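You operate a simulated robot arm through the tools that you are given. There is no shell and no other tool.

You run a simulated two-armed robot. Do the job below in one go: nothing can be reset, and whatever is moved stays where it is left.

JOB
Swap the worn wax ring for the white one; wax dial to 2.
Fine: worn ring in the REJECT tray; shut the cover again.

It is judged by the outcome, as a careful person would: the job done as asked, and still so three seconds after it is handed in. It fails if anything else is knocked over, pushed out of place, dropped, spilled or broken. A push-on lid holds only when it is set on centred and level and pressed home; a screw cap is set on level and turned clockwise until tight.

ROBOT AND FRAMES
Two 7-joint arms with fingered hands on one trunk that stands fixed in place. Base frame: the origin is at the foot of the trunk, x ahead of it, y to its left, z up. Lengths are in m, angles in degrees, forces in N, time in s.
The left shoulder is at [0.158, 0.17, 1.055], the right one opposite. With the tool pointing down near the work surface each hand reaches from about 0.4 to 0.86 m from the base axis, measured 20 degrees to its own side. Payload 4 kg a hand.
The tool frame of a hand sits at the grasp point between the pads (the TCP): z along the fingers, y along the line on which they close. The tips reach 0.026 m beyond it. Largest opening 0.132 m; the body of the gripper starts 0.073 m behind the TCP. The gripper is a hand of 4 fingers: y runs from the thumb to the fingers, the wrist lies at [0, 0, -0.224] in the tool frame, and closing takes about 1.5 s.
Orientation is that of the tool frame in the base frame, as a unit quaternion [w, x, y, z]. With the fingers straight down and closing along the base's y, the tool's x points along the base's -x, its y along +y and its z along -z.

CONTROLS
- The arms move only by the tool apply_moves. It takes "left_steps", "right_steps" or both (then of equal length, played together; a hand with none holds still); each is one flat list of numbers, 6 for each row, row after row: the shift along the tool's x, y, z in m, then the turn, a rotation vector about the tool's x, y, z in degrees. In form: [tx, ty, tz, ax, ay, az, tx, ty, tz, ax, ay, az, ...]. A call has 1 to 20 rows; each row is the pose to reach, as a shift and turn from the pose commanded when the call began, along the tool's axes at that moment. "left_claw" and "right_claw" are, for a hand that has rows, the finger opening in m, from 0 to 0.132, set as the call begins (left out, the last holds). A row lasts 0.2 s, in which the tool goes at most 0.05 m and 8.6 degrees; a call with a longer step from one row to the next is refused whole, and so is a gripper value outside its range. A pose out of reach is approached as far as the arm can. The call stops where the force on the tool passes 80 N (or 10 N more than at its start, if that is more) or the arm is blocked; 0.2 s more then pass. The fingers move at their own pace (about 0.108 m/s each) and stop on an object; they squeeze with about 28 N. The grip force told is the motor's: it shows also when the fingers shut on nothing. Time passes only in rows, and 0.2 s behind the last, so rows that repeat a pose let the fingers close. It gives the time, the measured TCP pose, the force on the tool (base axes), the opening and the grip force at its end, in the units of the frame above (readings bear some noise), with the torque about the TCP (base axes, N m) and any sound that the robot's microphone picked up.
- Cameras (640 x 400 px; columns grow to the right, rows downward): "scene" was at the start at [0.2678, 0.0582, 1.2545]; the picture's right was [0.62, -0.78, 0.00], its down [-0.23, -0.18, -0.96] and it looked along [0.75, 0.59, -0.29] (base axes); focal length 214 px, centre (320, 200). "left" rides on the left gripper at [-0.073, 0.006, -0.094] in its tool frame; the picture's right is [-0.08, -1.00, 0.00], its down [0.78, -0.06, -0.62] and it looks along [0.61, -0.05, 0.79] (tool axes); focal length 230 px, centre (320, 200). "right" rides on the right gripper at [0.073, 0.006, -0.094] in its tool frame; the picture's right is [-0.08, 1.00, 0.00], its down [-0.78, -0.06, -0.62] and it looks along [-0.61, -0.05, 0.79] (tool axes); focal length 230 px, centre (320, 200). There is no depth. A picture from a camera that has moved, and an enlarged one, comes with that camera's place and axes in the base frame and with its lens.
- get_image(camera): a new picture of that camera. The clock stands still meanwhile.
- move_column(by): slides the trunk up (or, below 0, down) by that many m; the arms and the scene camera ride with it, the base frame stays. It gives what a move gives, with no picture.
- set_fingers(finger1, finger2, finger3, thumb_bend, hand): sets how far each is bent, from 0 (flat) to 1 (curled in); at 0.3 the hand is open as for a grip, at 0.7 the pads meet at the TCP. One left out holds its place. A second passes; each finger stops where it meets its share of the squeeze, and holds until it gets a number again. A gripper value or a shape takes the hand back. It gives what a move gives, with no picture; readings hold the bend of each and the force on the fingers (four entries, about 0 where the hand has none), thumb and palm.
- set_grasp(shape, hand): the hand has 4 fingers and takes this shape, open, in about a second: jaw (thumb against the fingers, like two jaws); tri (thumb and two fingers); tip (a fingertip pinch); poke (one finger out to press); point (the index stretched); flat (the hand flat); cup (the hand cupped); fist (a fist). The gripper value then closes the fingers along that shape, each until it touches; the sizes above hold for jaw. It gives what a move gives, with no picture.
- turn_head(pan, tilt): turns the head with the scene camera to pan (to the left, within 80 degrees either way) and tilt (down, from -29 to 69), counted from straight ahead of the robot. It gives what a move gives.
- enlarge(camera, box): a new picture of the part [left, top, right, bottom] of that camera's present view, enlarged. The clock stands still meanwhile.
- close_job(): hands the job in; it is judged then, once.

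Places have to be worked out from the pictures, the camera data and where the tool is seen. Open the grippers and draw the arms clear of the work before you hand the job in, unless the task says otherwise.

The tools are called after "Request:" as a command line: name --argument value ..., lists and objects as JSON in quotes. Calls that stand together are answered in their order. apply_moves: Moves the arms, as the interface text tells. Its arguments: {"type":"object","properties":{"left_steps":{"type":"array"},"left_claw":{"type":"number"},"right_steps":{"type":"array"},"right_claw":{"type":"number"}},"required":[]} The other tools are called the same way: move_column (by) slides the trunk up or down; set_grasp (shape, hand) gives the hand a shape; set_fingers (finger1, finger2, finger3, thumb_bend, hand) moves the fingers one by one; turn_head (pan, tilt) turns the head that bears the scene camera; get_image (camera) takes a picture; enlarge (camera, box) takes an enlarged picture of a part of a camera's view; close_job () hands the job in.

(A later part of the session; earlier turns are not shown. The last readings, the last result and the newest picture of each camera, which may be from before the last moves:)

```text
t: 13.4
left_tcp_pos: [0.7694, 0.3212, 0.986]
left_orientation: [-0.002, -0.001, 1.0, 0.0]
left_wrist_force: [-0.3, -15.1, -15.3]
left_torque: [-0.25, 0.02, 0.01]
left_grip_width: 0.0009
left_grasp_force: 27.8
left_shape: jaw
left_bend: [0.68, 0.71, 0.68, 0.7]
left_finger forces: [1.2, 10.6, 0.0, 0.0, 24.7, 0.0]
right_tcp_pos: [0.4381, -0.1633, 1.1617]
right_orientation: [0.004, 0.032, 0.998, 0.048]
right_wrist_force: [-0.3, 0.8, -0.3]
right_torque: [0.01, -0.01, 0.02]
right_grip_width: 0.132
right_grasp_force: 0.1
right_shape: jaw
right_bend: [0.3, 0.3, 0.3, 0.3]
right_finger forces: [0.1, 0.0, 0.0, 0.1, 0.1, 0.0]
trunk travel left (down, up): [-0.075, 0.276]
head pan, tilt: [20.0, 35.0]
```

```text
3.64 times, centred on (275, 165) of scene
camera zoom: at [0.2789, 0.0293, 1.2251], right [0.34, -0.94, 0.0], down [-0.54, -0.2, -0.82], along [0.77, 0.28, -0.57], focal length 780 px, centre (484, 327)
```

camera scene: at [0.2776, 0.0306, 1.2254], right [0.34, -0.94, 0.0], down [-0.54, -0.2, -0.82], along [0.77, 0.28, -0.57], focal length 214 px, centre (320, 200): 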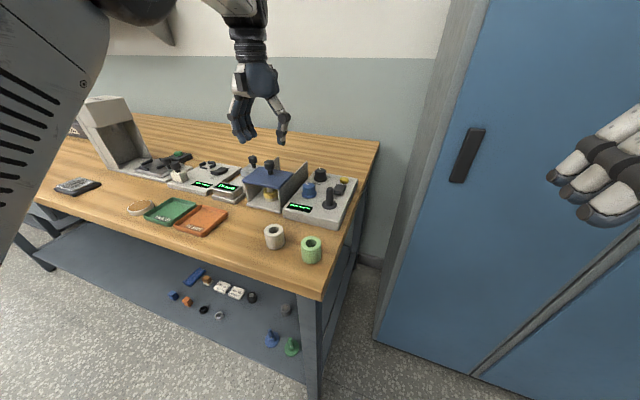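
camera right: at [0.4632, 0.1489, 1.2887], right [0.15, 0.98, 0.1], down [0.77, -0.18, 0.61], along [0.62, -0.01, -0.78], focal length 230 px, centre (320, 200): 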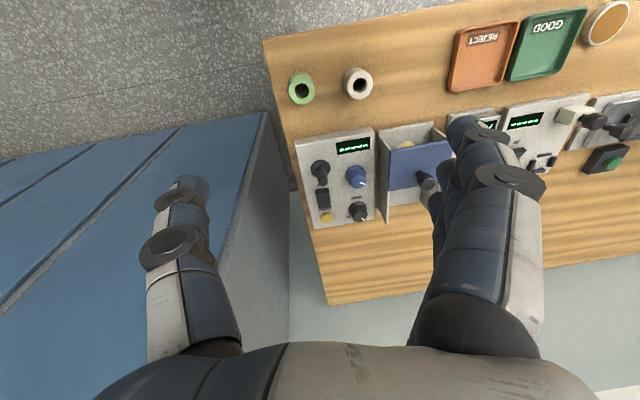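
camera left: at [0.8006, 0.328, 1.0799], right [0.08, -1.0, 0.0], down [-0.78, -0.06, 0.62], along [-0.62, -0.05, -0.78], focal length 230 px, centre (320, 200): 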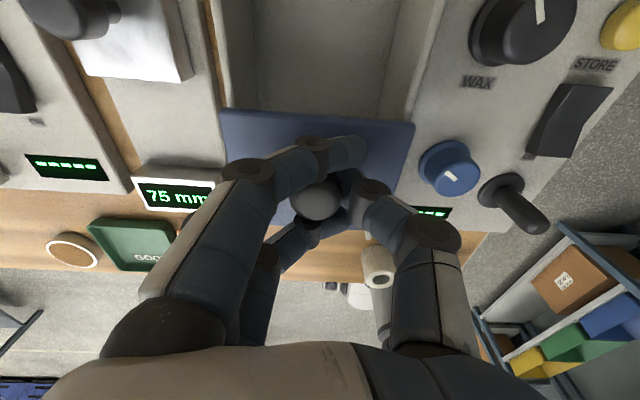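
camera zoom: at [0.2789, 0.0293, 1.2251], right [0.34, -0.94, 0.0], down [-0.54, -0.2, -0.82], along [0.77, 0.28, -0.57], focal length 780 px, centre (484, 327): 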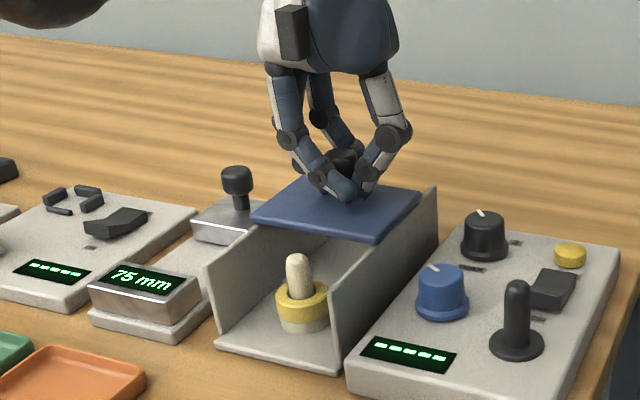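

The spindle and yellow ring are now exposed. I slide the last bit toward the stop, in small steps.

Request:
apply_moves --left_steps '[-0.005, 0, 0, 0, 0, 0, -0.01, 0, 0, 0, 0, 0, -0.015, 0, 0, 0, 0, 0, -0.02, 0, 0, 0, 0, 0]'

Request:
enlarge --camera "scene" --box '[210, 110, 340, 220]'

```text
t: 14.4
left_tcp_pos: [0.7907, 0.3209, 0.9867]
left_orientation: [-0.002, 0.001, 1.0, 0.001]
left_wrist_force: [0.8, -13.3, -14.3]
left_torque: [-0.24, 0.03, -0.04]
left_grip_width: 0.0009
left_grasp_force: 28.1
left_shape: jaw
left_bend: [0.68, 0.71, 0.68, 0.7]
left_finger forces: [1.1, 10.6, 0.0, 0.0, 23.2, 0.2]
right_tcp_pos: [0.4379, -0.164, 1.1616]
right_orientation: [0.004, 0.031, 0.998, 0.047]
right_wrist_force: [1.2, -0.8, -0.6]
right_torque: [-0.01, -0.01, 0.02]
right_grip_width: 0.1318
right_grasp_force: 0.1
right_shape: jaw
right_bend: [0.3, 0.3, 0.3, 0.3]
right_finger forces: [0.1, 0.1, 0.1, 0.0, 0.0, 0.0]
trunk travel left (down, up): [-0.075, 0.276]
head pan, tilt: [20.0, 35.0]
```

```text
3.64 times, centred on (275, 165) of scene
camera zoom: at [0.2788, 0.0295, 1.2251], right [0.34, -0.94, 0.0], down [-0.54, -0.2, -0.82], along [0.77, 0.28, -0.57], focal length 780 px, centre (484, 327)
```

zoom: 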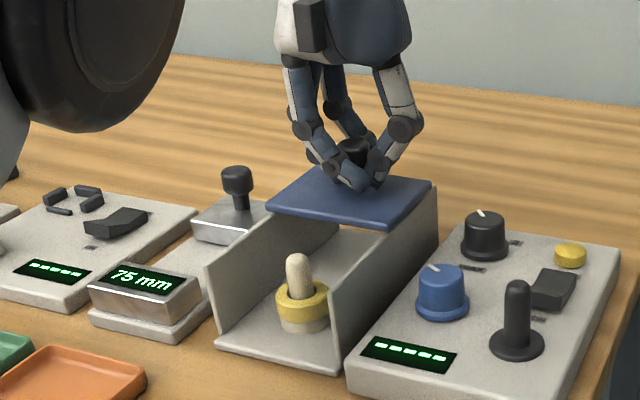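

The cover is open enough (front edge ≈ 0.74), and the spindle with the yellow ring is exposed. I release the knob and raise the hand.

Request:
apply_moves --left_steps '[0, 0, 0, 0, 0, 0, 0, 0, 0, 0, 0, 0, 0, 0, 0, 0, 0, 0, 0, 0, 0, 0, 0, 0, 0, 0, 0, 0, 0, 0, 0, 0, -0.04, 0, 0, 0, 0, 0, -0.08, 0, 0, 0]' --left_claw 0.08

Request:
get_image --camera "left"

Request:
enlarge --camera "scene" --box '[230, 140, 330, 220]'

```text
t: 16.0
left_tcp_pos: [0.7692, 0.3193, 1.0671]
left_orientation: [0.0, 0.0, 1.0, 0.0]
left_wrist_force: [-1.1, 0.4, 0.3]
left_torque: [0.02, -0.05, -0.01]
left_grip_width: 0.0801
left_grasp_force: 0.0
left_shape: jaw
left_bend: [0.71, 0.71, 0.71, 0.7]
left_finger forces: [0.0, 0.0, 0.0, 0.1, 0.0, 0.0]
left hand out of reach, approached as far as the arm can: row 6, 7
right_tcp_pos: [0.4349, -0.163, 1.1645]
right_orientation: [0.007, 0.033, 0.998, 0.047]
right_wrist_force: [0.7, 0.1, -0.3]
right_torque: [-0.02, -0.02, 0.0]
right_grip_width: 0.132
right_grasp_force: 0.1
right_shape: jaw
right_bend: [0.3, 0.3, 0.3, 0.3]
right_finger forces: [0.1, 0.0, 0.0, 0.0, 0.0, 0.0]
trunk travel left (down, up): [-0.075, 0.276]
head pan, tilt: [20.0, 35.0]
```

```text
taken
camera left: at [0.8442, 0.3245, 1.1591], right [0.08, -1.0, 0.0], down [-0.79, -0.06, 0.62], along [-0.61, -0.05, -0.79], focal length 230 px, centre (320, 200)
```

left: 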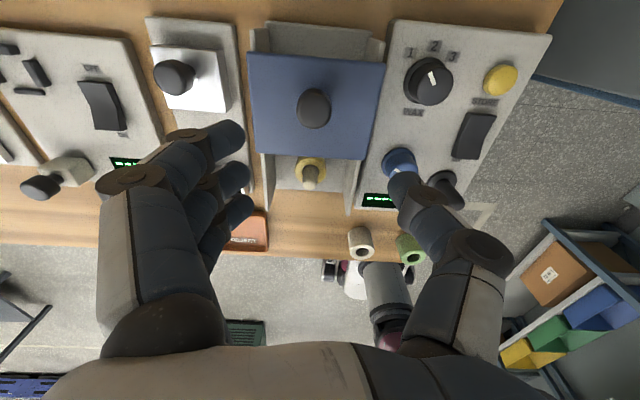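

```text
5.00 times, centred on (280, 180) of scene
camera zoom: at [0.2756, 0.0303, 1.2264], right [0.34, -0.94, 0.0], down [-0.54, -0.2, -0.82], along [0.77, 0.28, -0.57], focal length 1072 px, centre (520, 300)
```

zoom: 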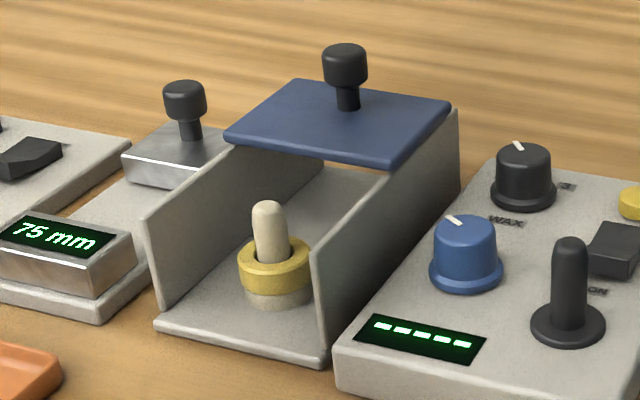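

Released cleanly, and the cover stays put. I move above the spindle and take a close look.

Request:
apply_moves --left_steps '[0.037, 0.003, 0, 0, 0, 0, 0.074, 0.005, 0, 0, 0, 0]'

Request:
get_image --camera "left"

Request:
enlarge --camera "left" --box '[250, 60, 400, 200]'

Request:
enlarge --camera "scene" --box '[250, 165, 310, 215]'

```text
t: 16.6
left_tcp_pos: [0.698, 0.3256, 1.0636]
left_orientation: [0.0, 0.0, 1.0, 0.001]
left_wrist_force: [-0.4, -0.8, -0.9]
left_torque: [0.0, 0.02, -0.01]
left_grip_width: 0.08
left_grasp_force: 0.2
left_shape: jaw
left_bend: [0.71, 0.71, 0.71, 0.7]
left_finger forces: [0.0, 0.0, 0.0, 0.0, 0.0, 0.1]
right_tcp_pos: [0.4375, -0.1627, 1.164]
right_orientation: [0.005, 0.032, 0.998, 0.047]
right_wrist_force: [-1.0, -0.4, 0.1]
right_torque: [0.02, 0.03, 0.02]
right_grip_width: 0.1318
right_grasp_force: 0.1
right_shape: jaw
right_bend: [0.3, 0.3, 0.3, 0.3]
right_finger forces: [0.0, 0.1, 0.0, 0.0, 0.1, 0.0]
trunk travel left (down, up): [-0.075, 0.276]
head pan, tilt: [20.0, 35.0]
```

```text
taken
camera left: at [0.7718, 0.3299, 1.1563], right [0.08, -1.0, 0.0], down [-0.78, -0.06, 0.62], along [-0.62, -0.05, -0.79], focal length 230 px, centre (320, 200)
```

left: 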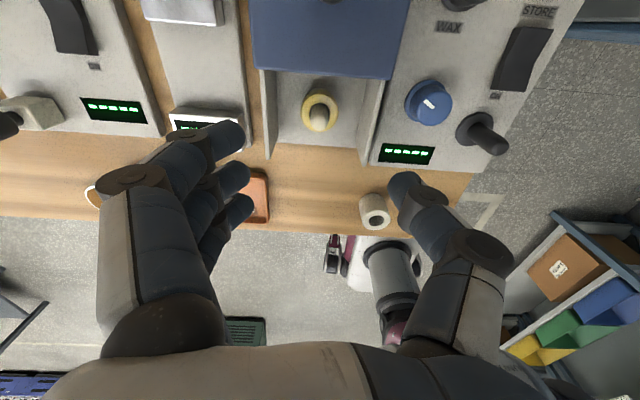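

```text
2.86 times, centred on (325, 130) of left
camera zoom: at [0.7718, 0.3299, 1.1563], right [0.08, -1.0, 0.0], down [-0.78, -0.06, 0.62], along [-0.62, -0.05, -0.79], focal length 657 px, centre (306, 400)
```

zoom: 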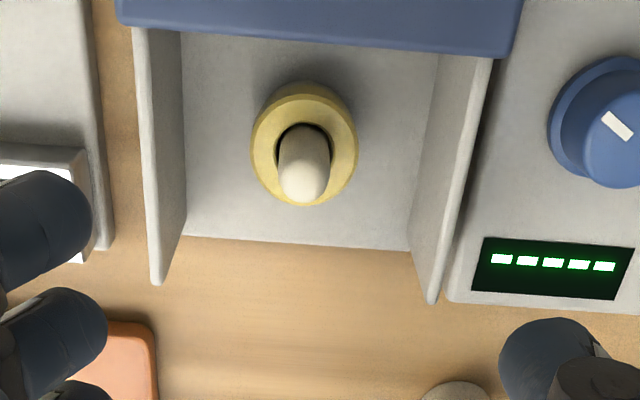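

```text
8.00 times, centred on (280, 190) of scene
camera zoom: at [0.2774, 0.0301, 1.2255], right [0.34, -0.94, 0.0], down [-0.54, -0.2, -0.82], along [0.77, 0.28, -0.57], focal length 1716 px, centre (640, 280)
```

zoom: 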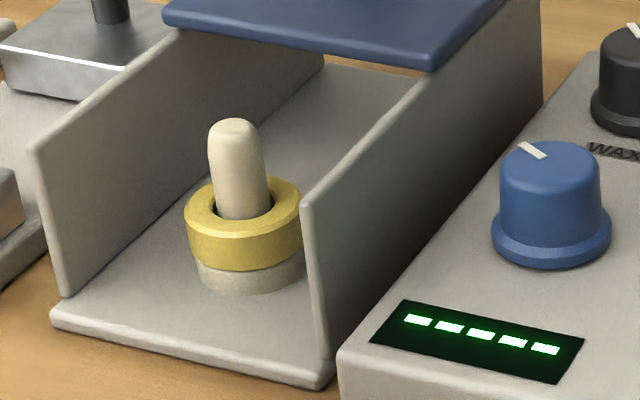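

Ring top centre works out at about (0.696, 0.325, 0.909), ~13 mm tall on a spindle topping out at ~0.943; the walls leave only ±49 mm in y, too tight for the knuckles. I yaw the hand 90° so it closes along x (fingers toward the robot, thumb behind).

Request:
apply_moves --left_steps '[0, 0, -0.01, 0, 0, -8, 0, 0, -0.02, 0, 0, -16, 0, 0, -0.03, 0, 0, -24, 0, 0, -0.03, 0, 0, -32, 0, 0, -0.03, 0, 0, -40, 0, 0, -0.03, 0, 0, -48, 0, 0, -0.03, 0, 0, -56, 0, 0, -0.03, 0, 0, -64, 0, 0, -0.03, 0, 0, -72, 0, 0, -0.03, 0, 0, -80, 0, 0, -0.03, 0, 0, -85, 0, 0, -0.03, 0, 0, -90]'

Request:
get_image --camera "left"

Request:
get_image --camera "scene"

```text
t: 19.2
left_tcp_pos: [0.6973, 0.3241, 1.0914]
left_orientation: [0.001, 0.708, -0.707, -0.001]
left_wrist_force: [-0.3, -0.7, 0.2]
left_torque: [-0.01, 0.01, -0.02]
left_grip_width: 0.0796
left_grasp_force: 0.1
left_shape: jaw
left_bend: [0.71, 0.71, 0.71, 0.7]
left_finger forces: [0.0, 0.0, 0.1, 0.1, 0.0, 0.0]
right_tcp_pos: [0.4362, -0.1619, 1.1646]
right_orientation: [0.005, 0.032, 0.998, 0.046]
right_wrist_force: [0.8, -1.1, 1.1]
right_torque: [-0.01, 0.05, -0.02]
right_grip_width: 0.1319
right_grasp_force: 0.1
right_shape: jaw
right_bend: [0.3, 0.3, 0.3, 0.3]
right_finger forces: [0.1, 0.0, 0.1, 0.1, 0.0, 0.0]
trunk travel left (down, up): [-0.075, 0.276]
head pan, tilt: [20.0, 35.0]
```

```text
taken
camera left: at [0.6912, 0.3973, 1.1846], right [1.0, 0.08, 0.0], down [0.06, -0.78, 0.62], along [0.05, -0.61, -0.79], focal length 230 px, centre (320, 200)
```

left: 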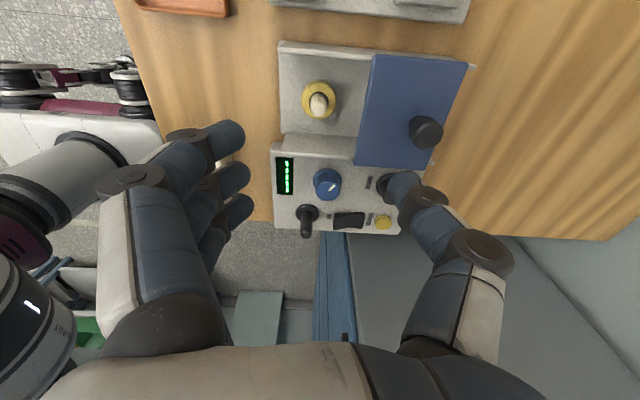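

```text
taken
camera scene: at [0.2773, 0.0304, 1.2256], right [0.34, -0.94, 0.0], down [-0.54, -0.2, -0.82], along [0.77, 0.28, -0.57], focal length 214 px, centre (320, 200)
```

scene: 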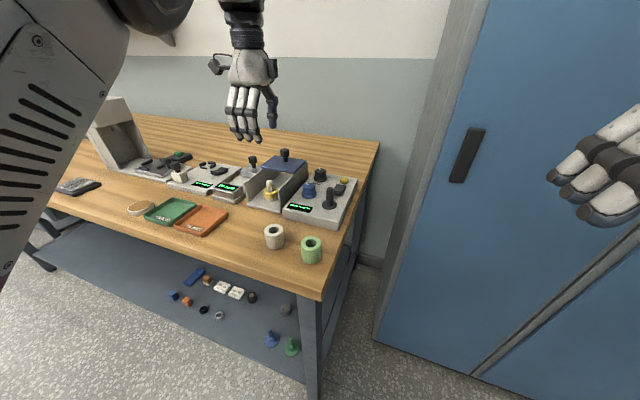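

The yaw works (fingers toward robot, thumb to the rear). I narrow the opening to 0.052 and look at the hand profile to check the thumb's clearance to the cover edge.

Request:
apply_moves --left_steps '[0, 0, 0, 0, 0, 0, 0, 0, 0, 0, 0, 0, 0, 0, 0, 0, 0, 0]' --left_claw 0.052

Request:
get_image --camera "left"

Request:
enlarge --camera "scene" --box '[190, 30, 340, 220]'

```text
t: 20.0
left_tcp_pos: [0.6963, 0.3245, 1.0912]
left_orientation: [0.001, 0.707, -0.707, -0.001]
left_wrist_force: [-0.3, 0.0, -0.8]
left_torque: [-0.03, -0.03, 0.02]
left_grip_width: 0.0527
left_grasp_force: 0.0
left_shape: jaw
left_bend: [0.73, 0.73, 0.73, 0.7]
left_finger forces: [0.1, 0.0, 0.0, 0.0, 0.0, 0.0]
right_tcp_pos: [0.437, -0.1626, 1.1642]
right_orientation: [0.005, 0.032, 0.998, 0.046]
right_wrist_force: [0.9, 0.1, 0.4]
right_torque: [0.0, -0.01, 0.02]
right_grip_width: 0.132
right_grasp_force: 0.1
right_shape: jaw
right_bend: [0.3, 0.3, 0.3, 0.3]
right_finger forces: [0.0, 0.0, 0.1, 0.1, 0.0, 0.1]
trunk travel left (down, up): [-0.075, 0.276]
head pan, tilt: [20.0, 35.0]
```

```text
taken
camera left: at [0.6913, 0.3973, 1.1846], right [1.0, 0.08, 0.0], down [0.06, -0.79, 0.62], along [0.05, -0.61, -0.79], focal length 230 px, centre (320, 200)
```

left: 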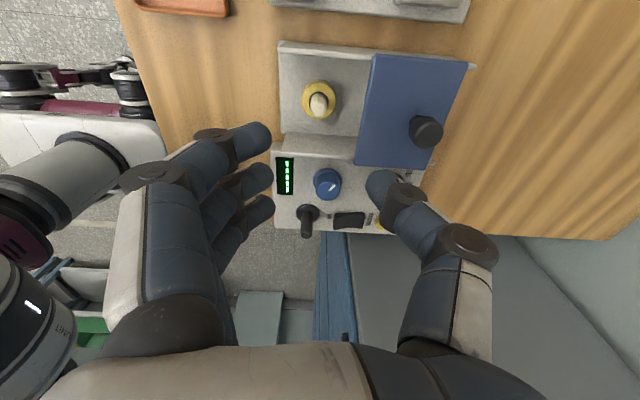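

```text
2.11 times, centred on (265, 125) of scene
camera zoom: at [0.2773, 0.0304, 1.2255], right [0.34, -0.94, 0.0], down [-0.54, -0.2, -0.82], along [0.77, 0.28, -0.57], focal length 452 px, centre (436, 358)
```

zoom: 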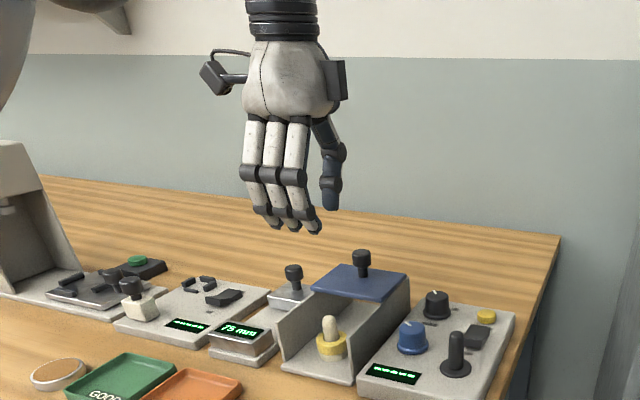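

The thumb's profile would graze the cover's front edge, so I'll push the cover ~12 mm further back first. I close the hand and come down just in front of the cover knob.

Request:
apply_moves --left_steps '[0.001, -0.02, 0, 0, 0, 0, 0.0025, -0.037, 0.0, 0, 0, 0, 0.0025, -0.037, 0.03, 0, 0, 0, 0.0025, -0.037, 0.06, 0, 0, 0, 0.0025, -0.037, 0.094, 0, 0, 0, 0.0025, -0.037, 0.094, 0, 0, 0]' --left_claw 0.0

Request:
get_image --camera "left"

Request:
enlarge --camera "scene" --box '[210, 100, 340, 220]'

```text
t: 21.4
left_tcp_pos: [0.732, 0.3228, 0.9972]
left_orientation: [0.0, -0.707, 0.707, -0.001]
left_wrist_force: [0.3, 0.3, -0.4]
left_torque: [0.0, 0.0, -0.04]
left_grip_width: 0.0001
left_grasp_force: 28.1
left_shape: jaw
left_bend: [0.68, 0.58, 0.68, 0.66]
left_finger forces: [0.1, 0.1, 0.0, 0.1, 0.0, 0.0]
right_tcp_pos: [0.4354, -0.1634, 1.1642]
right_orientation: [0.005, 0.033, 0.998, 0.047]
right_wrist_force: [-0.3, 0.6, 1.0]
right_torque: [-0.01, -0.02, 0.0]
right_grip_width: 0.1319
right_grasp_force: 0.0
right_shape: jaw
right_bend: [0.3, 0.3, 0.3, 0.3]
right_finger forces: [0.1, 0.0, 0.0, 0.1, 0.1, 0.0]
trunk travel left (down, up): [-0.075, 0.276]
head pan, tilt: [20.0, 35.0]
```

```text
taken
camera left: at [0.727, 0.3964, 1.0909], right [1.0, 0.08, 0.0], down [0.06, -0.78, 0.62], along [0.05, -0.61, -0.79], focal length 230 px, centre (320, 200)
```

left: 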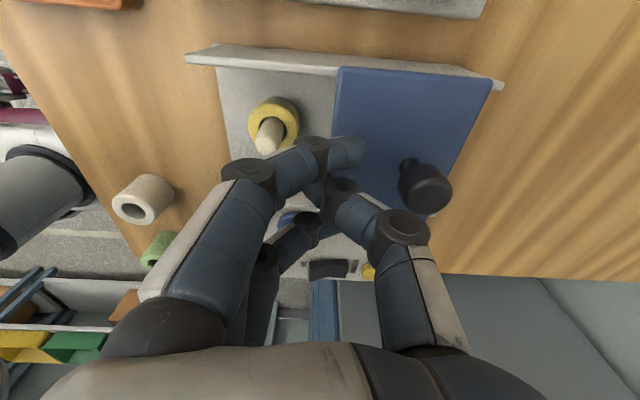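

```text
3.33 times, centred on (275, 160) of scene
camera zoom: at [0.2767, 0.0304, 1.2258], right [0.34, -0.94, 0.0], down [-0.54, -0.2, -0.82], along [0.77, 0.28, -0.57], focal length 715 px, centre (470, 333)
```

zoom: 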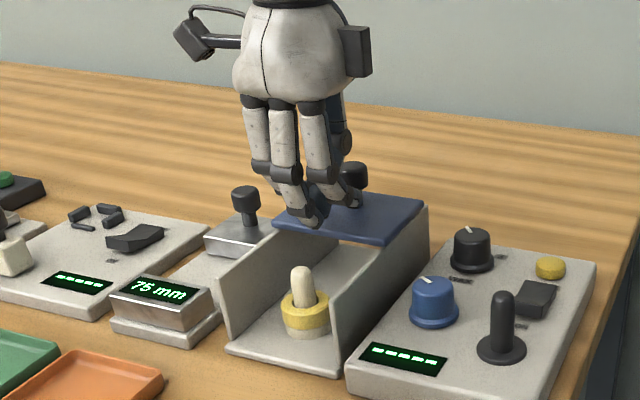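

The knob is about 3 cm behind the closed fingers. I push +x in small steps, watching for contact force.

Request:
apply_moves --left_steps '[0, -0.005, 0, 0, 0, 0, 0, -0.01, 0, 0, 0, 0, 0, -0.015, 0, 0, 0, 0, 0, -0.02, 0, 0, 0, 0, 0, -0.024, 0, 0, 0, 0]'

Request:
get_image --camera "left"

```text
t: 22.6
left_tcp_pos: [0.7568, 0.3222, 0.9981]
left_orientation: [0.001, 0.708, -0.707, -0.001]
left_wrist_force: [-1.6, -0.9, 0.0]
left_torque: [-0.04, 0.02, -0.02]
left_grip_width: 0.0
left_grasp_force: 27.9
left_shape: jaw
left_bend: [0.68, 0.58, 0.68, 0.66]
left_finger forces: [0.0, 0.0, 0.0, 0.0, 0.0, 0.1]
right_tcp_pos: [0.4366, -0.1629, 1.1628]
right_orientation: [0.006, 0.032, 0.998, 0.046]
right_wrist_force: [0.0, -0.3, -0.5]
right_torque: [-0.01, 0.04, 0.01]
right_grip_width: 0.1318
right_grasp_force: 0.0
right_shape: jaw
right_bend: [0.3, 0.3, 0.3, 0.3]
right_finger forces: [0.1, 0.0, 0.0, 0.0, 0.1, 0.0]
trunk travel left (down, up): [-0.075, 0.276]
head pan, tilt: [20.0, 35.0]
```

```text
taken
camera left: at [0.7518, 0.3949, 1.0912], right [1.0, 0.08, 0.0], down [0.06, -0.79, 0.62], along [0.05, -0.61, -0.79], focal length 230 px, centre (320, 200)
```

left: 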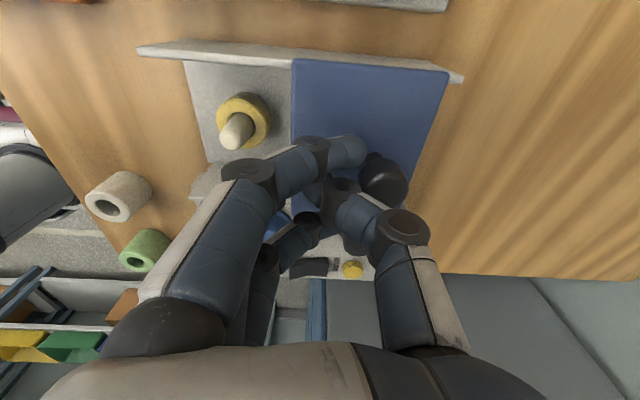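

Near contact now (x-force just −1.6 N). I push another 12 mm in small steps.

Request:
apply_moves --left_steps '[0, -0.004, 0, 0, 0, 0, 0, -0.008, 0, 0, 0, 0, 0, -0.012, 0, 0, 0, 0]'

Request:
get_image --camera "left"

Request:
enlarge --camera "scene" --box '[210, 100, 340, 220]'

```text
t: 23.4
left_tcp_pos: [0.7689, 0.3212, 0.9977]
left_orientation: [-0.001, -0.707, 0.707, 0.001]
left_wrist_force: [-0.2, -0.5, 0.2]
left_torque: [0.01, 0.02, 0.03]
left_grip_width: 0.0
left_grasp_force: 28.3
left_shape: jaw
left_bend: [0.68, 0.58, 0.68, 0.66]
left_finger forces: [0.0, 0.0, 0.0, 0.0, 0.0, 0.0]
right_tcp_pos: [0.4374, -0.1625, 1.163]
right_orientation: [0.005, 0.032, 0.998, 0.046]
right_wrist_force: [0.9, -0.3, 0.0]
right_torque: [-0.02, 0.0, -0.04]
right_grip_width: 0.1321
right_grasp_force: 0.0
right_shape: jaw
right_bend: [0.3, 0.3, 0.3, 0.3]
right_finger forces: [0.0, 0.1, 0.0, 0.1, 0.0, 0.1]
trunk travel left (down, up): [-0.075, 0.276]
head pan, tilt: [20.0, 35.0]
```

```text
taken
camera left: at [0.7635, 0.395, 1.091], right [1.0, 0.08, 0.0], down [0.06, -0.79, 0.62], along [0.05, -0.61, -0.79], focal length 230 px, centre (320, 200)
```

left: 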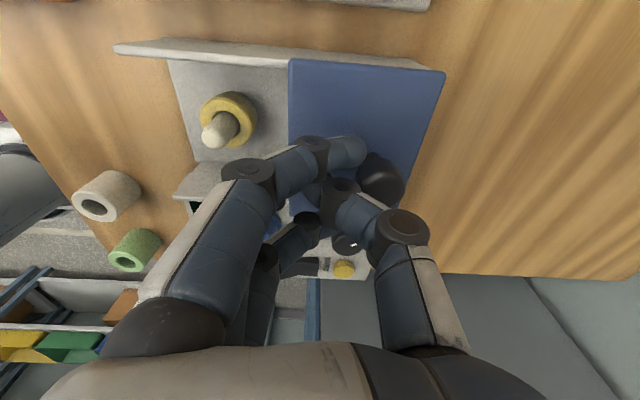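

```text
3.33 times, centred on (275, 160) of scene
camera zoom: at [0.2774, 0.0305, 1.2255], right [0.34, -0.94, 0.0], down [-0.54, -0.2, -0.82], along [0.77, 0.28, -0.57], focal length 715 px, centre (470, 333)
```

zoom: 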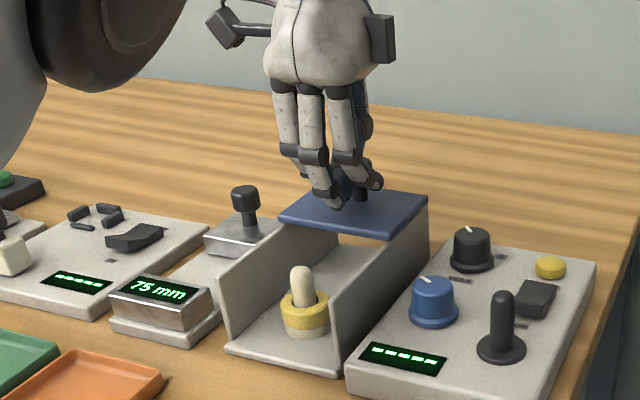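

The cover's rear edge is now flush with the rail ends, still moving freely. I push a final 6 mm, checking force.

Request:
apply_moves --left_steps '[0, -0.003, 0, 0, 0, 0, 0, -0.006, 0, 0, 0, 0, 0, -0.006, 0, 0, 0, 0]'

Request:
get_image --camera "left"

```text
t: 24.2
left_tcp_pos: [0.7748, 0.3227, 0.9994]
left_orientation: [0.0, -0.707, 0.707, 0.0]
left_wrist_force: [-2.6, -1.7, 4.0]
left_torque: [0.02, -0.04, -0.02]
left_grip_width: 0.0001
left_grasp_force: 28.2
left_shape: jaw
left_bend: [0.68, 0.57, 0.68, 0.67]
left_finger forces: [0.1, 0.0, 0.0, 0.0, 5.0, 0.0]
right_tcp_pos: [0.4368, -0.1614, 1.1624]
right_orientation: [0.007, 0.032, 0.998, 0.047]
right_wrist_force: [-0.3, -0.3, -0.9]
right_torque: [0.0, 0.01, 0.01]
right_grip_width: 0.132
right_grasp_force: 0.0
right_shape: jaw
right_bend: [0.3, 0.3, 0.3, 0.3]
right_finger forces: [0.1, 0.0, 0.0, 0.1, 0.0, 0.1]
trunk travel left (down, up): [-0.075, 0.276]
head pan, tilt: [20.0, 35.0]
```

```text
taken
camera left: at [0.7692, 0.3948, 1.0913], right [1.0, 0.08, 0.0], down [0.06, -0.79, 0.62], along [0.05, -0.61, -0.79], focal length 230 px, centre (320, 200)
```

left: 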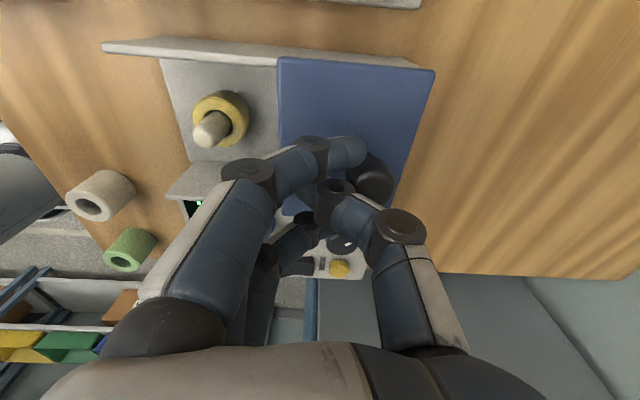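

The cover is against its rear stop (light contact, front edge ≈ 0.747). I back off, rise, and position over the ring with a 7° tilt so the thumb clears the cover edge.

Request:
apply_moves --left_steps '[0, 0.01, 0, 0, 0, 0, 0, 0.02, -0.02, 0, 0, 0, 0, 0.045, -0.05, 3.5, 0, 0, -0.002, 0.08, -0.05, 7, 0, 0, -0.002, 0.08, -0.05, 7, 0, 0, -0.002, 0.08, -0.05, 7, 0, 0]' --left_claw 0.052

Request:
get_image --camera "left"

Request:
enlarge --camera "left" --box '[260, 40, 440, 160]'

Request:
enlarge --camera "scene" --box '[230, 110, 320, 220]'

```text
t: 25.6
left_tcp_pos: [0.6965, 0.3256, 1.0465]
left_orientation: [-0.043, 0.706, -0.706, 0.042]
left_wrist_force: [-0.1, 0.2, 0.3]
left_torque: [-0.02, 0.01, -0.01]
left_grip_width: 0.0515
left_grasp_force: 0.1
left_shape: jaw
left_bend: [0.73, 0.73, 0.73, 0.7]
left_finger forces: [0.0, 0.1, 0.1, 0.1, 0.1, 0.0]
right_tcp_pos: [0.4375, -0.1619, 1.1637]
right_orientation: [0.005, 0.032, 0.998, 0.046]
right_wrist_force: [-0.7, 0.1, 0.6]
right_torque: [0.02, -0.03, 0.02]
right_grip_width: 0.1318
right_grasp_force: 0.1
right_shape: jaw
right_bend: [0.3, 0.3, 0.3, 0.3]
right_finger forces: [0.0, 0.1, 0.0, 0.0, 0.1, 0.0]
trunk travel left (down, up): [-0.075, 0.276]
head pan, tilt: [20.0, 35.0]
```

```text
taken
camera left: at [0.6794, 0.398, 1.1381], right [0.99, 0.08, 0.12], down [-0.01, -0.79, 0.62], along [0.14, -0.61, -0.78], focal length 230 px, centre (320, 200)
```

left: 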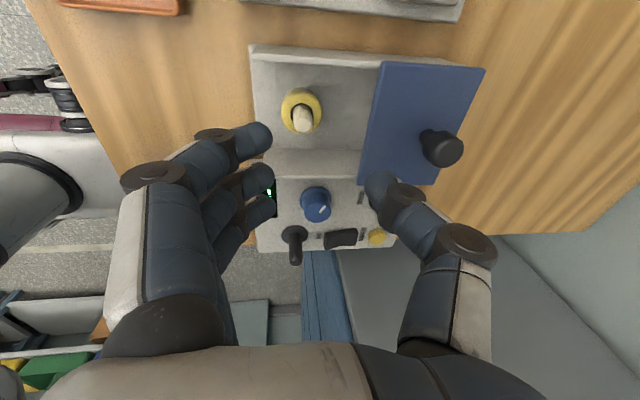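

```text
3.33 times, centred on (350, 100) of left
camera zoom: at [0.6794, 0.398, 1.1381], right [0.99, 0.08, 0.12], down [-0.01, -0.79, 0.62], along [0.14, -0.61, -0.78], focal length 767 px, centre (220, 533)
```

zoom: 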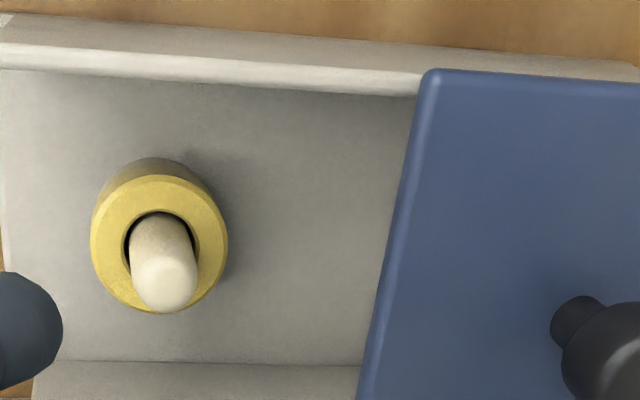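

```text
3.64 times, centred on (275, 165) of scene
camera zoom: at [0.277, 0.0304, 1.2257], right [0.34, -0.94, 0.0], down [-0.54, -0.2, -0.82], along [0.77, 0.28, -0.57], focal length 780 px, centre (484, 327)
```

zoom: 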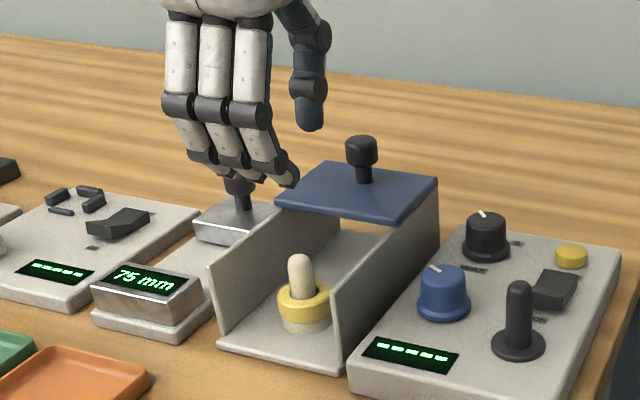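

Ring centre refined to (0.6955, 0.3255); cover edge at ≈ 0.750. I descend most of the way, then check clearance.

Request:
apply_moves --left_steps '[0, 0.0045, 0.031, 0, 0, 0, 0, 0.009, 0.062, 0, 0, 0, 0, 0.0135, 0.085, 0, 0, 0, 0, 0.0146, 0.0994, 0, 0, 0]' --left_claw 0.05

Request:
get_image --camera "left"

Request:
enlarge --camera "scene" --box '[230, 110, 320, 220]'

```text
t: 26.6
left_tcp_pos: [0.6908, 0.3235, 0.9447]
left_orientation: [0.042, -0.706, 0.706, -0.043]
left_wrist_force: [-0.1, -0.3, 0.8]
left_torque: [-0.01, -0.01, 0.01]
left_grip_width: 0.0507
left_grasp_force: 0.1
left_shape: jaw
left_bend: [0.73, 0.73, 0.73, 0.7]
left_finger forces: [0.1, 0.1, 0.1, 0.0, 0.0, 0.0]
right_tcp_pos: [0.4373, -0.1621, 1.1638]
right_orientation: [0.005, 0.032, 0.998, 0.047]
right_wrist_force: [0.6, -0.6, 0.4]
right_torque: [0.01, -0.01, -0.01]
right_grip_width: 0.1321
right_grasp_force: 0.2
right_shape: jaw
right_bend: [0.3, 0.3, 0.3, 0.3]
right_finger forces: [0.1, 0.0, 0.0, 0.0, 0.1, 0.1]
trunk travel left (down, up): [-0.075, 0.276]
head pan, tilt: [20.0, 35.0]
```

```text
taken
camera left: at [0.6753, 0.3956, 1.0368], right [0.99, 0.08, 0.12], down [-0.01, -0.79, 0.62], along [0.14, -0.61, -0.78], focal length 230 px, centre (320, 200)
```

left: 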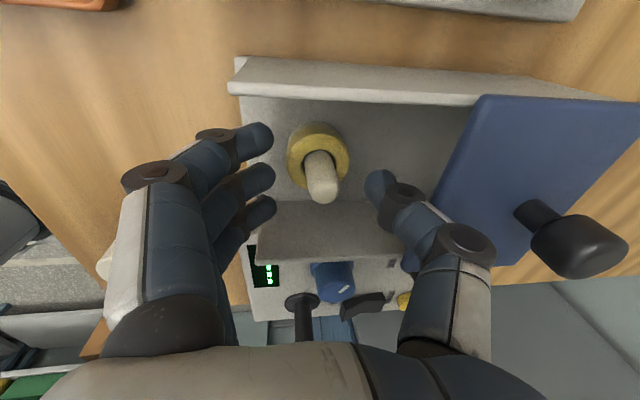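

```text
3.64 times, centred on (275, 165) of scene
camera zoom: at [0.2775, 0.0304, 1.2255], right [0.34, -0.94, 0.0], down [-0.54, -0.2, -0.82], along [0.77, 0.28, -0.57], focal length 780 px, centre (484, 327)
```

zoom: 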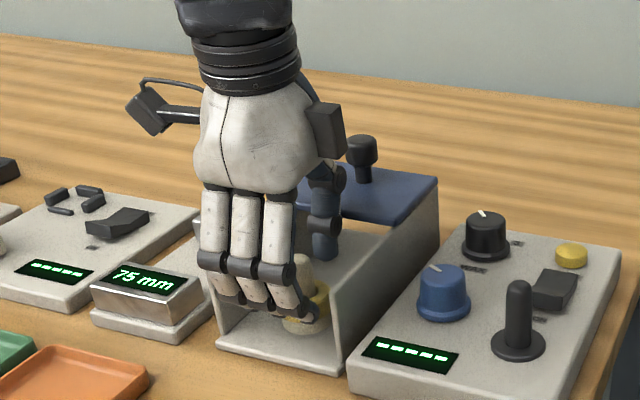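

Thumb is clear of the cover, fingers straddle the ring. I descend the last 24 mm slowly.

Request:
apply_moves --left_steps '[-0.001, 0.001, 0.008, 0, 0, 0, -0.0015, 0.001, 0.016, 0, 0, 0, -0.0015, 0.001, 0.0238, 0, 0, 0]'

Request:
get_image --camera "left"

Request:
enlarge --camera "scene" --box '[240, 150, 310, 220]'

```text
t: 27.4
left_tcp_pos: [0.6911, 0.3257, 0.9289]
left_orientation: [-0.045, 0.706, -0.705, 0.043]
left_wrist_force: [-19.4, -0.2, 18.1]
left_torque: [-0.04, -1.64, 0.01]
left_grip_width: 0.0475
left_grasp_force: 0.0
left_shape: jaw
left_bend: [0.73, 0.73, 0.73, 0.7]
left_finger forces: [0.0, 0.0, 0.0, 0.0, 25.4, 0.1]
right_tcp_pos: [0.4327, -0.1621, 1.1644]
right_orientation: [0.007, 0.032, 0.998, 0.047]
right_wrist_force: [-0.4, 0.0, 0.1]
right_torque: [-0.02, 0.0, 0.02]
right_grip_width: 0.1319
right_grasp_force: 0.0
right_shape: jaw
right_bend: [0.3, 0.3, 0.3, 0.3]
right_finger forces: [0.1, 0.0, 0.0, 0.0, 0.1, 0.0]
trunk travel left (down, up): [-0.075, 0.276]
head pan, tilt: [20.0, 35.0]
```

```text
taken
camera left: at [0.674, 0.3984, 1.0205], right [0.99, 0.08, 0.13], down [-0.02, -0.79, 0.62], along [0.15, -0.61, -0.78], focal length 230 px, centre (320, 200)
```

left: 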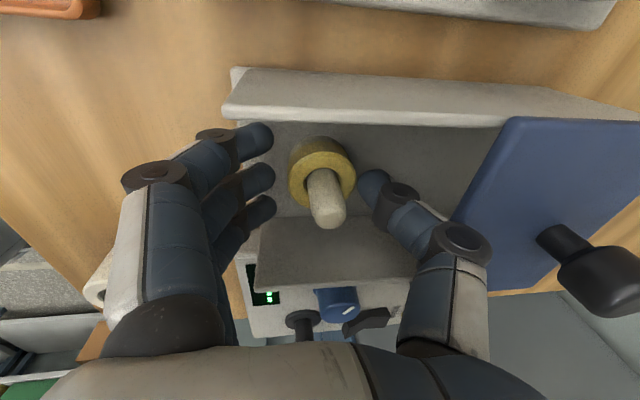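

```text
5.71 times, centred on (275, 185) of scene
camera zoom: at [0.2726, 0.0297, 1.2273], right [0.34, -0.94, 0.0], down [-0.54, -0.2, -0.82], along [0.77, 0.28, -0.57], focal length 1226 px, centre (577, 286)
```

zoom: 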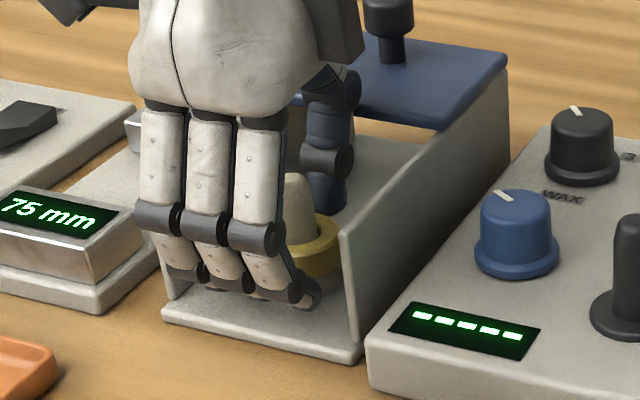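

The force pattern (torque ≈ −1.6 N·m, push back −x/+z) shows the thumb's knuckle touched the cover's front edge, not the ring. I lift, add more tilt (13° total), narrow the opening slightly, and try again.

Request:
apply_moves --left_steps '[0, 0, -0.012, 0, 0, 0, 0, -0.001, -0.025, 0, 0, 0, 0, -0.001, -0.025, 6, 0, 0, 0, -0.001, -0.025, 6, 0, 0]' --left_claw 0.047

Request:
get_image --camera "left"

Request:
enlarge --camera "scene" --box '[240, 150, 310, 220]'

```text
t: 28.4
left_tcp_pos: [0.6927, 0.3264, 0.9465]
left_orientation: [0.08, -0.703, 0.703, -0.079]
left_wrist_force: [-0.1, 0.2, 0.2]
left_torque: [-0.05, 0.0, 0.02]
left_grip_width: 0.0469
left_grasp_force: 0.1
left_shape: jaw
left_bend: [0.73, 0.73, 0.73, 0.7]
left_finger forces: [0.1, 0.0, 0.1, 0.0, 0.0, 0.0]
right_tcp_pos: [0.4369, -0.1621, 1.1624]
right_orientation: [0.005, 0.032, 0.998, 0.046]
right_wrist_force: [0.0, 0.4, 0.3]
right_torque: [0.01, 0.03, -0.01]
right_grip_width: 0.1319
right_grasp_force: 0.0
right_shape: jaw
right_bend: [0.3, 0.3, 0.3, 0.3]
right_finger forces: [0.0, 0.0, 0.0, 0.0, 0.1, 0.1]
trunk travel left (down, up): [-0.075, 0.276]
head pan, tilt: [20.0, 35.0]
```

```text
taken
camera left: at [0.6669, 0.3983, 1.0364], right [0.97, 0.08, 0.22], down [-0.08, -0.78, 0.61], along [0.22, -0.61, -0.76], focal length 230 px, centre (320, 200)
```

left: 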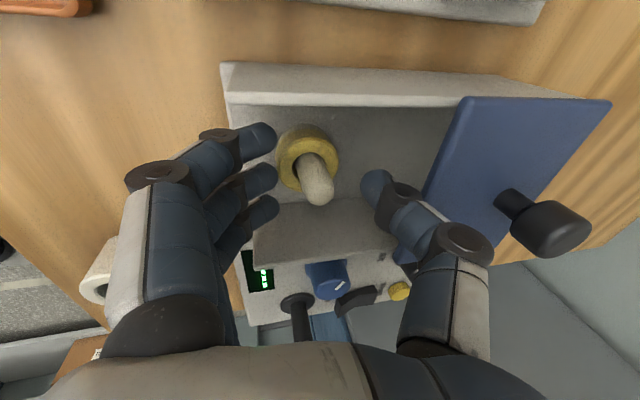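

```text
5.71 times, centred on (275, 185) of scene
camera zoom: at [0.2777, 0.0305, 1.2253], right [0.34, -0.94, 0.0], down [-0.54, -0.2, -0.82], along [0.77, 0.28, -0.57], focal length 1226 px, centre (577, 286)
```

zoom: 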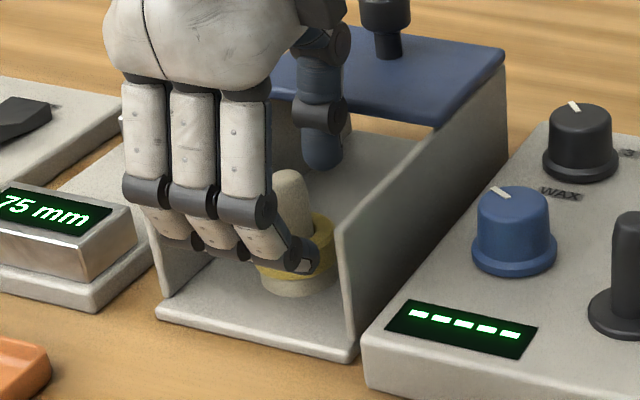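

Thumb now sits well inside of the cover edge. I descend vertically the remaining ~25 mm to TCP ≈ (0.691, 0.3255, 0.921).

Request:
apply_moves --left_steps '[0.0003, 0.0019, 0.006, 0, 0, 0, 0.0005, 0.0037, 0.012, 0, 0, 0, 0.0007, 0.0055, 0.018, 0, 0, 0, 0.0009, 0.0074, 0.0245, 0, 0, 0]'

Request:
get_image --camera "left"

Request:
enlarge --camera "scene" --box '[240, 150, 310, 220]'

```text
t: 29.4
left_tcp_pos: [0.692, 0.3253, 0.9243]
left_orientation: [-0.079, 0.703, -0.702, 0.08]
left_wrist_force: [-0.1, -0.2, 0.1]
left_torque: [-0.04, -0.03, 0.03]
left_grip_width: 0.047
left_grasp_force: 0.1
left_shape: jaw
left_bend: [0.73, 0.73, 0.73, 0.7]
left_finger forces: [0.0, 0.0, 0.0, 0.0, 0.0, 0.0]
right_tcp_pos: [0.4362, -0.1622, 1.1636]
right_orientation: [0.004, 0.032, 0.998, 0.046]
right_wrist_force: [-0.6, 0.5, 0.4]
right_torque: [0.0, -0.02, 0.0]
right_grip_width: 0.1318
right_grasp_force: 0.0
right_shape: jaw
right_bend: [0.3, 0.3, 0.3, 0.3]
right_finger forces: [0.0, 0.0, 0.0, 0.1, 0.1, 0.0]
trunk travel left (down, up): [-0.075, 0.276]
head pan, tilt: [20.0, 35.0]
```

```text
taken
camera left: at [0.6653, 0.3977, 1.0125], right [0.97, 0.08, 0.22], down [-0.08, -0.79, 0.61], along [0.22, -0.61, -0.76], focal length 230 px, centre (320, 200)
```

left: 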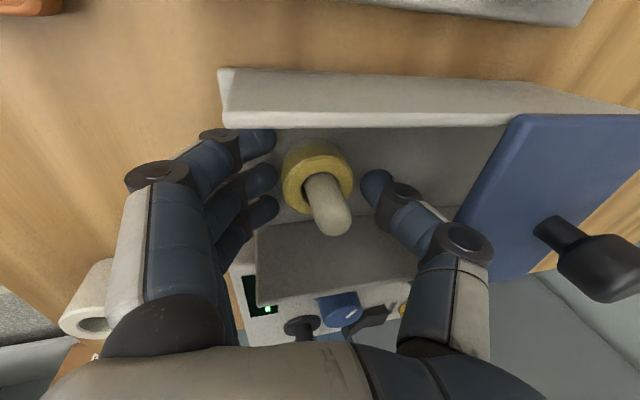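

```text
5.71 times, centred on (275, 185) of scene
camera zoom: at [0.2774, 0.0305, 1.2255], right [0.34, -0.94, 0.0], down [-0.54, -0.2, -0.82], along [0.77, 0.28, -0.57], focal length 1226 px, centre (577, 286)
```

zoom: 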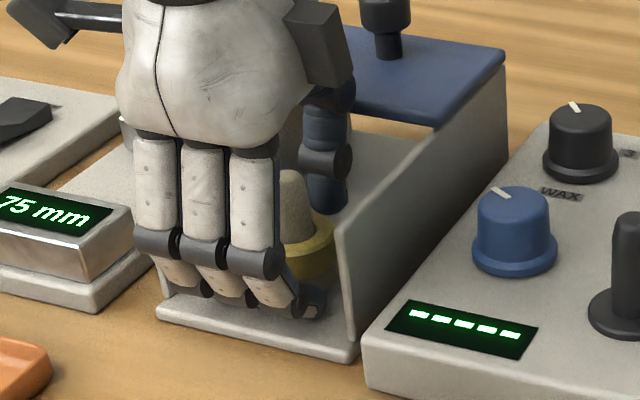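

No contact and the ring sits between thumb and fingers. I lower 3 mm more and close on the ring.

Request:
apply_moves --left_steps '[0, 0.0007, 0.003, 0, 0, 0]'

Request:
apply_moves --left_steps '[0, 0, 0, 0, 0, 0, 0, 0, 0, 0, 0, 0, 0, 0, 0, 0, 0, 0, 0, 0, 0, 0, 0, 0, 0, 0, 0, 0, 0, 0, 0, 0, 0, 0, 0, 0]' --left_claw 0.0

Request:
get_image --camera "left"

Request:
enlarge --camera "scene" --box '[240, 150, 310, 220]'

```text
t: 29.8
left_tcp_pos: [0.6909, 0.3247, 0.9217]
left_orientation: [0.08, -0.702, 0.703, -0.082]
left_wrist_force: [-0.9, -1.2, 3.2]
left_torque: [-0.02, 0.16, 0.03]
left_grip_width: 0.047
left_grasp_force: 0.2
left_shape: jaw
left_bend: [0.74, 0.74, 0.74, 0.7]
left_finger forces: [1.3, 1.4, 1.3, 0.1, 0.1, 0.0]
right_tcp_pos: [0.4373, -0.1621, 1.1636]
right_orientation: [0.007, 0.032, 0.998, 0.047]
right_wrist_force: [-0.4, 0.0, 1.2]
right_torque: [0.04, 0.01, -0.02]
right_grip_width: 0.1318
right_grasp_force: 0.1
right_shape: jaw
right_bend: [0.3, 0.3, 0.3, 0.3]
right_finger forces: [0.1, 0.0, 0.1, 0.0, 0.0, 0.0]
trunk travel left (down, up): [-0.075, 0.276]
head pan, tilt: [20.0, 35.0]
```

```text
t: 31.2
left_tcp_pos: [0.6928, 0.3253, 0.9202]
left_orientation: [0.08, -0.703, 0.703, -0.079]
left_wrist_force: [14.5, 1.4, 6.7]
left_torque: [0.03, -0.14, -0.02]
left_grip_width: 0.0293
left_grasp_force: 27.9
left_shape: jaw
left_bend: [0.75, 0.74, 0.75, 0.7]
left_finger forces: [2.7, 13.5, 2.8, 0.0, 30.9, 0.0]
right_tcp_pos: [0.4374, -0.1626, 1.1636]
right_orientation: [0.005, 0.033, 0.998, 0.047]
right_wrist_force: [-0.4, -0.5, -0.2]
right_torque: [-0.03, -0.01, 0.05]
right_grip_width: 0.1317
right_grasp_force: 0.1
right_shape: jaw
right_bend: [0.3, 0.3, 0.3, 0.3]
right_finger forces: [0.1, 0.1, 0.0, 0.1, 0.0, 0.0]
trunk travel left (down, up): [-0.075, 0.276]
head pan, tilt: [20.0, 35.0]
```

```text
taken
camera left: at [0.6665, 0.3977, 1.0104], right [0.97, 0.08, 0.22], down [-0.08, -0.79, 0.61], along [0.22, -0.61, -0.76], focal length 230 px, centre (320, 200)
```

left: 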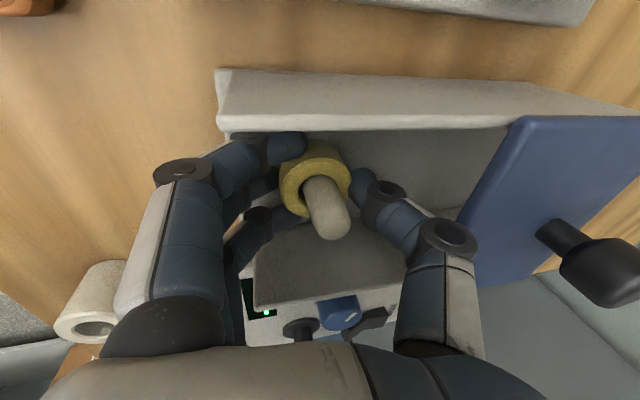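

```text
5.71 times, centred on (275, 185) of scene
camera zoom: at [0.278, 0.0302, 1.2255], right [0.34, -0.94, 0.0], down [-0.54, -0.2, -0.82], along [0.77, 0.28, -0.57], focal length 1226 px, centre (577, 286)
```

zoom: 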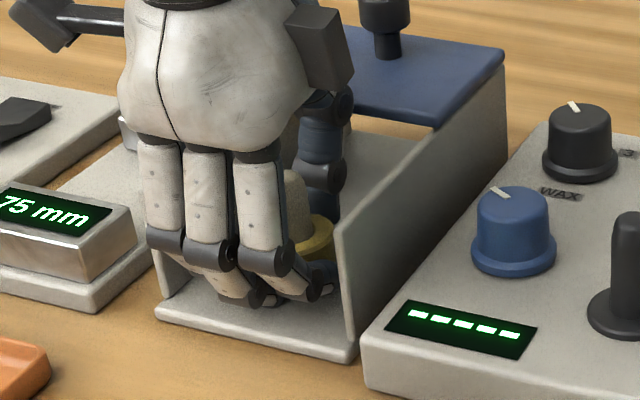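

The ring is gripped (thumb ~31 N against fingers). I lift straight up along the spindle slowly.

Request:
apply_moves --left_steps '[0, -0.0018, -0.0078, 0, 0, 0, 0, -0.0036, -0.0156, 0, 0, 0, 0, -0.0054, -0.0234, 0, 0, 0, 0, -0.0072, -0.0312, 0, 0, 0]'

Request:
get_image --camera "left"

Request:
enlarge --camera "scene" --box '[240, 150, 310, 220]'

```text
t: 32.2
left_tcp_pos: [0.6916, 0.3257, 0.9507]
left_orientation: [0.08, -0.702, 0.703, -0.08]
left_wrist_force: [18.6, 0.6, -5.6]
left_torque: [-0.03, -0.24, 0.02]
left_grip_width: 0.0282
left_grasp_force: 28.0
left_shape: jaw
left_bend: [0.75, 0.73, 0.75, 0.7]
left_finger forces: [2.8, 8.8, 3.0, 0.0, 29.5, 0.2]
right_tcp_pos: [0.4382, -0.1621, 1.163]
right_orientation: [0.004, 0.032, 0.998, 0.046]
right_wrist_force: [0.2, 0.2, 0.5]
right_torque: [0.03, 0.0, -0.01]
right_grip_width: 0.1319
right_grasp_force: 0.0
right_shape: jaw
right_bend: [0.3, 0.3, 0.3, 0.3]
right_finger forces: [0.0, 0.0, 0.0, 0.0, 0.0, 0.1]
trunk travel left (down, up): [-0.075, 0.276]
head pan, tilt: [20.0, 35.0]
```

```text
taken
camera left: at [0.6659, 0.3982, 1.0407], right [0.97, 0.08, 0.22], down [-0.08, -0.79, 0.61], along [0.22, -0.61, -0.76], focal length 230 px, centre (320, 200)
```

left: 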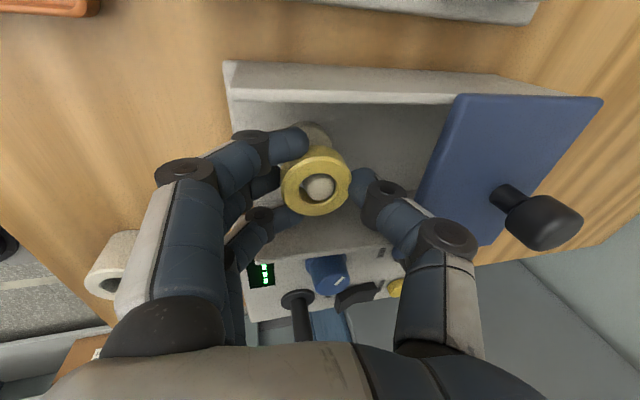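

```text
5.71 times, centred on (275, 185) of scene
camera zoom: at [0.2793, 0.0305, 1.2251], right [0.34, -0.94, 0.0], down [-0.54, -0.2, -0.82], along [0.77, 0.28, -0.57], focal length 1226 px, centre (577, 286)
```

zoom: 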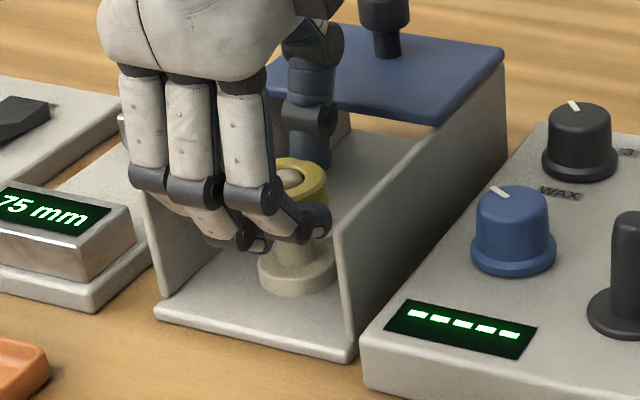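

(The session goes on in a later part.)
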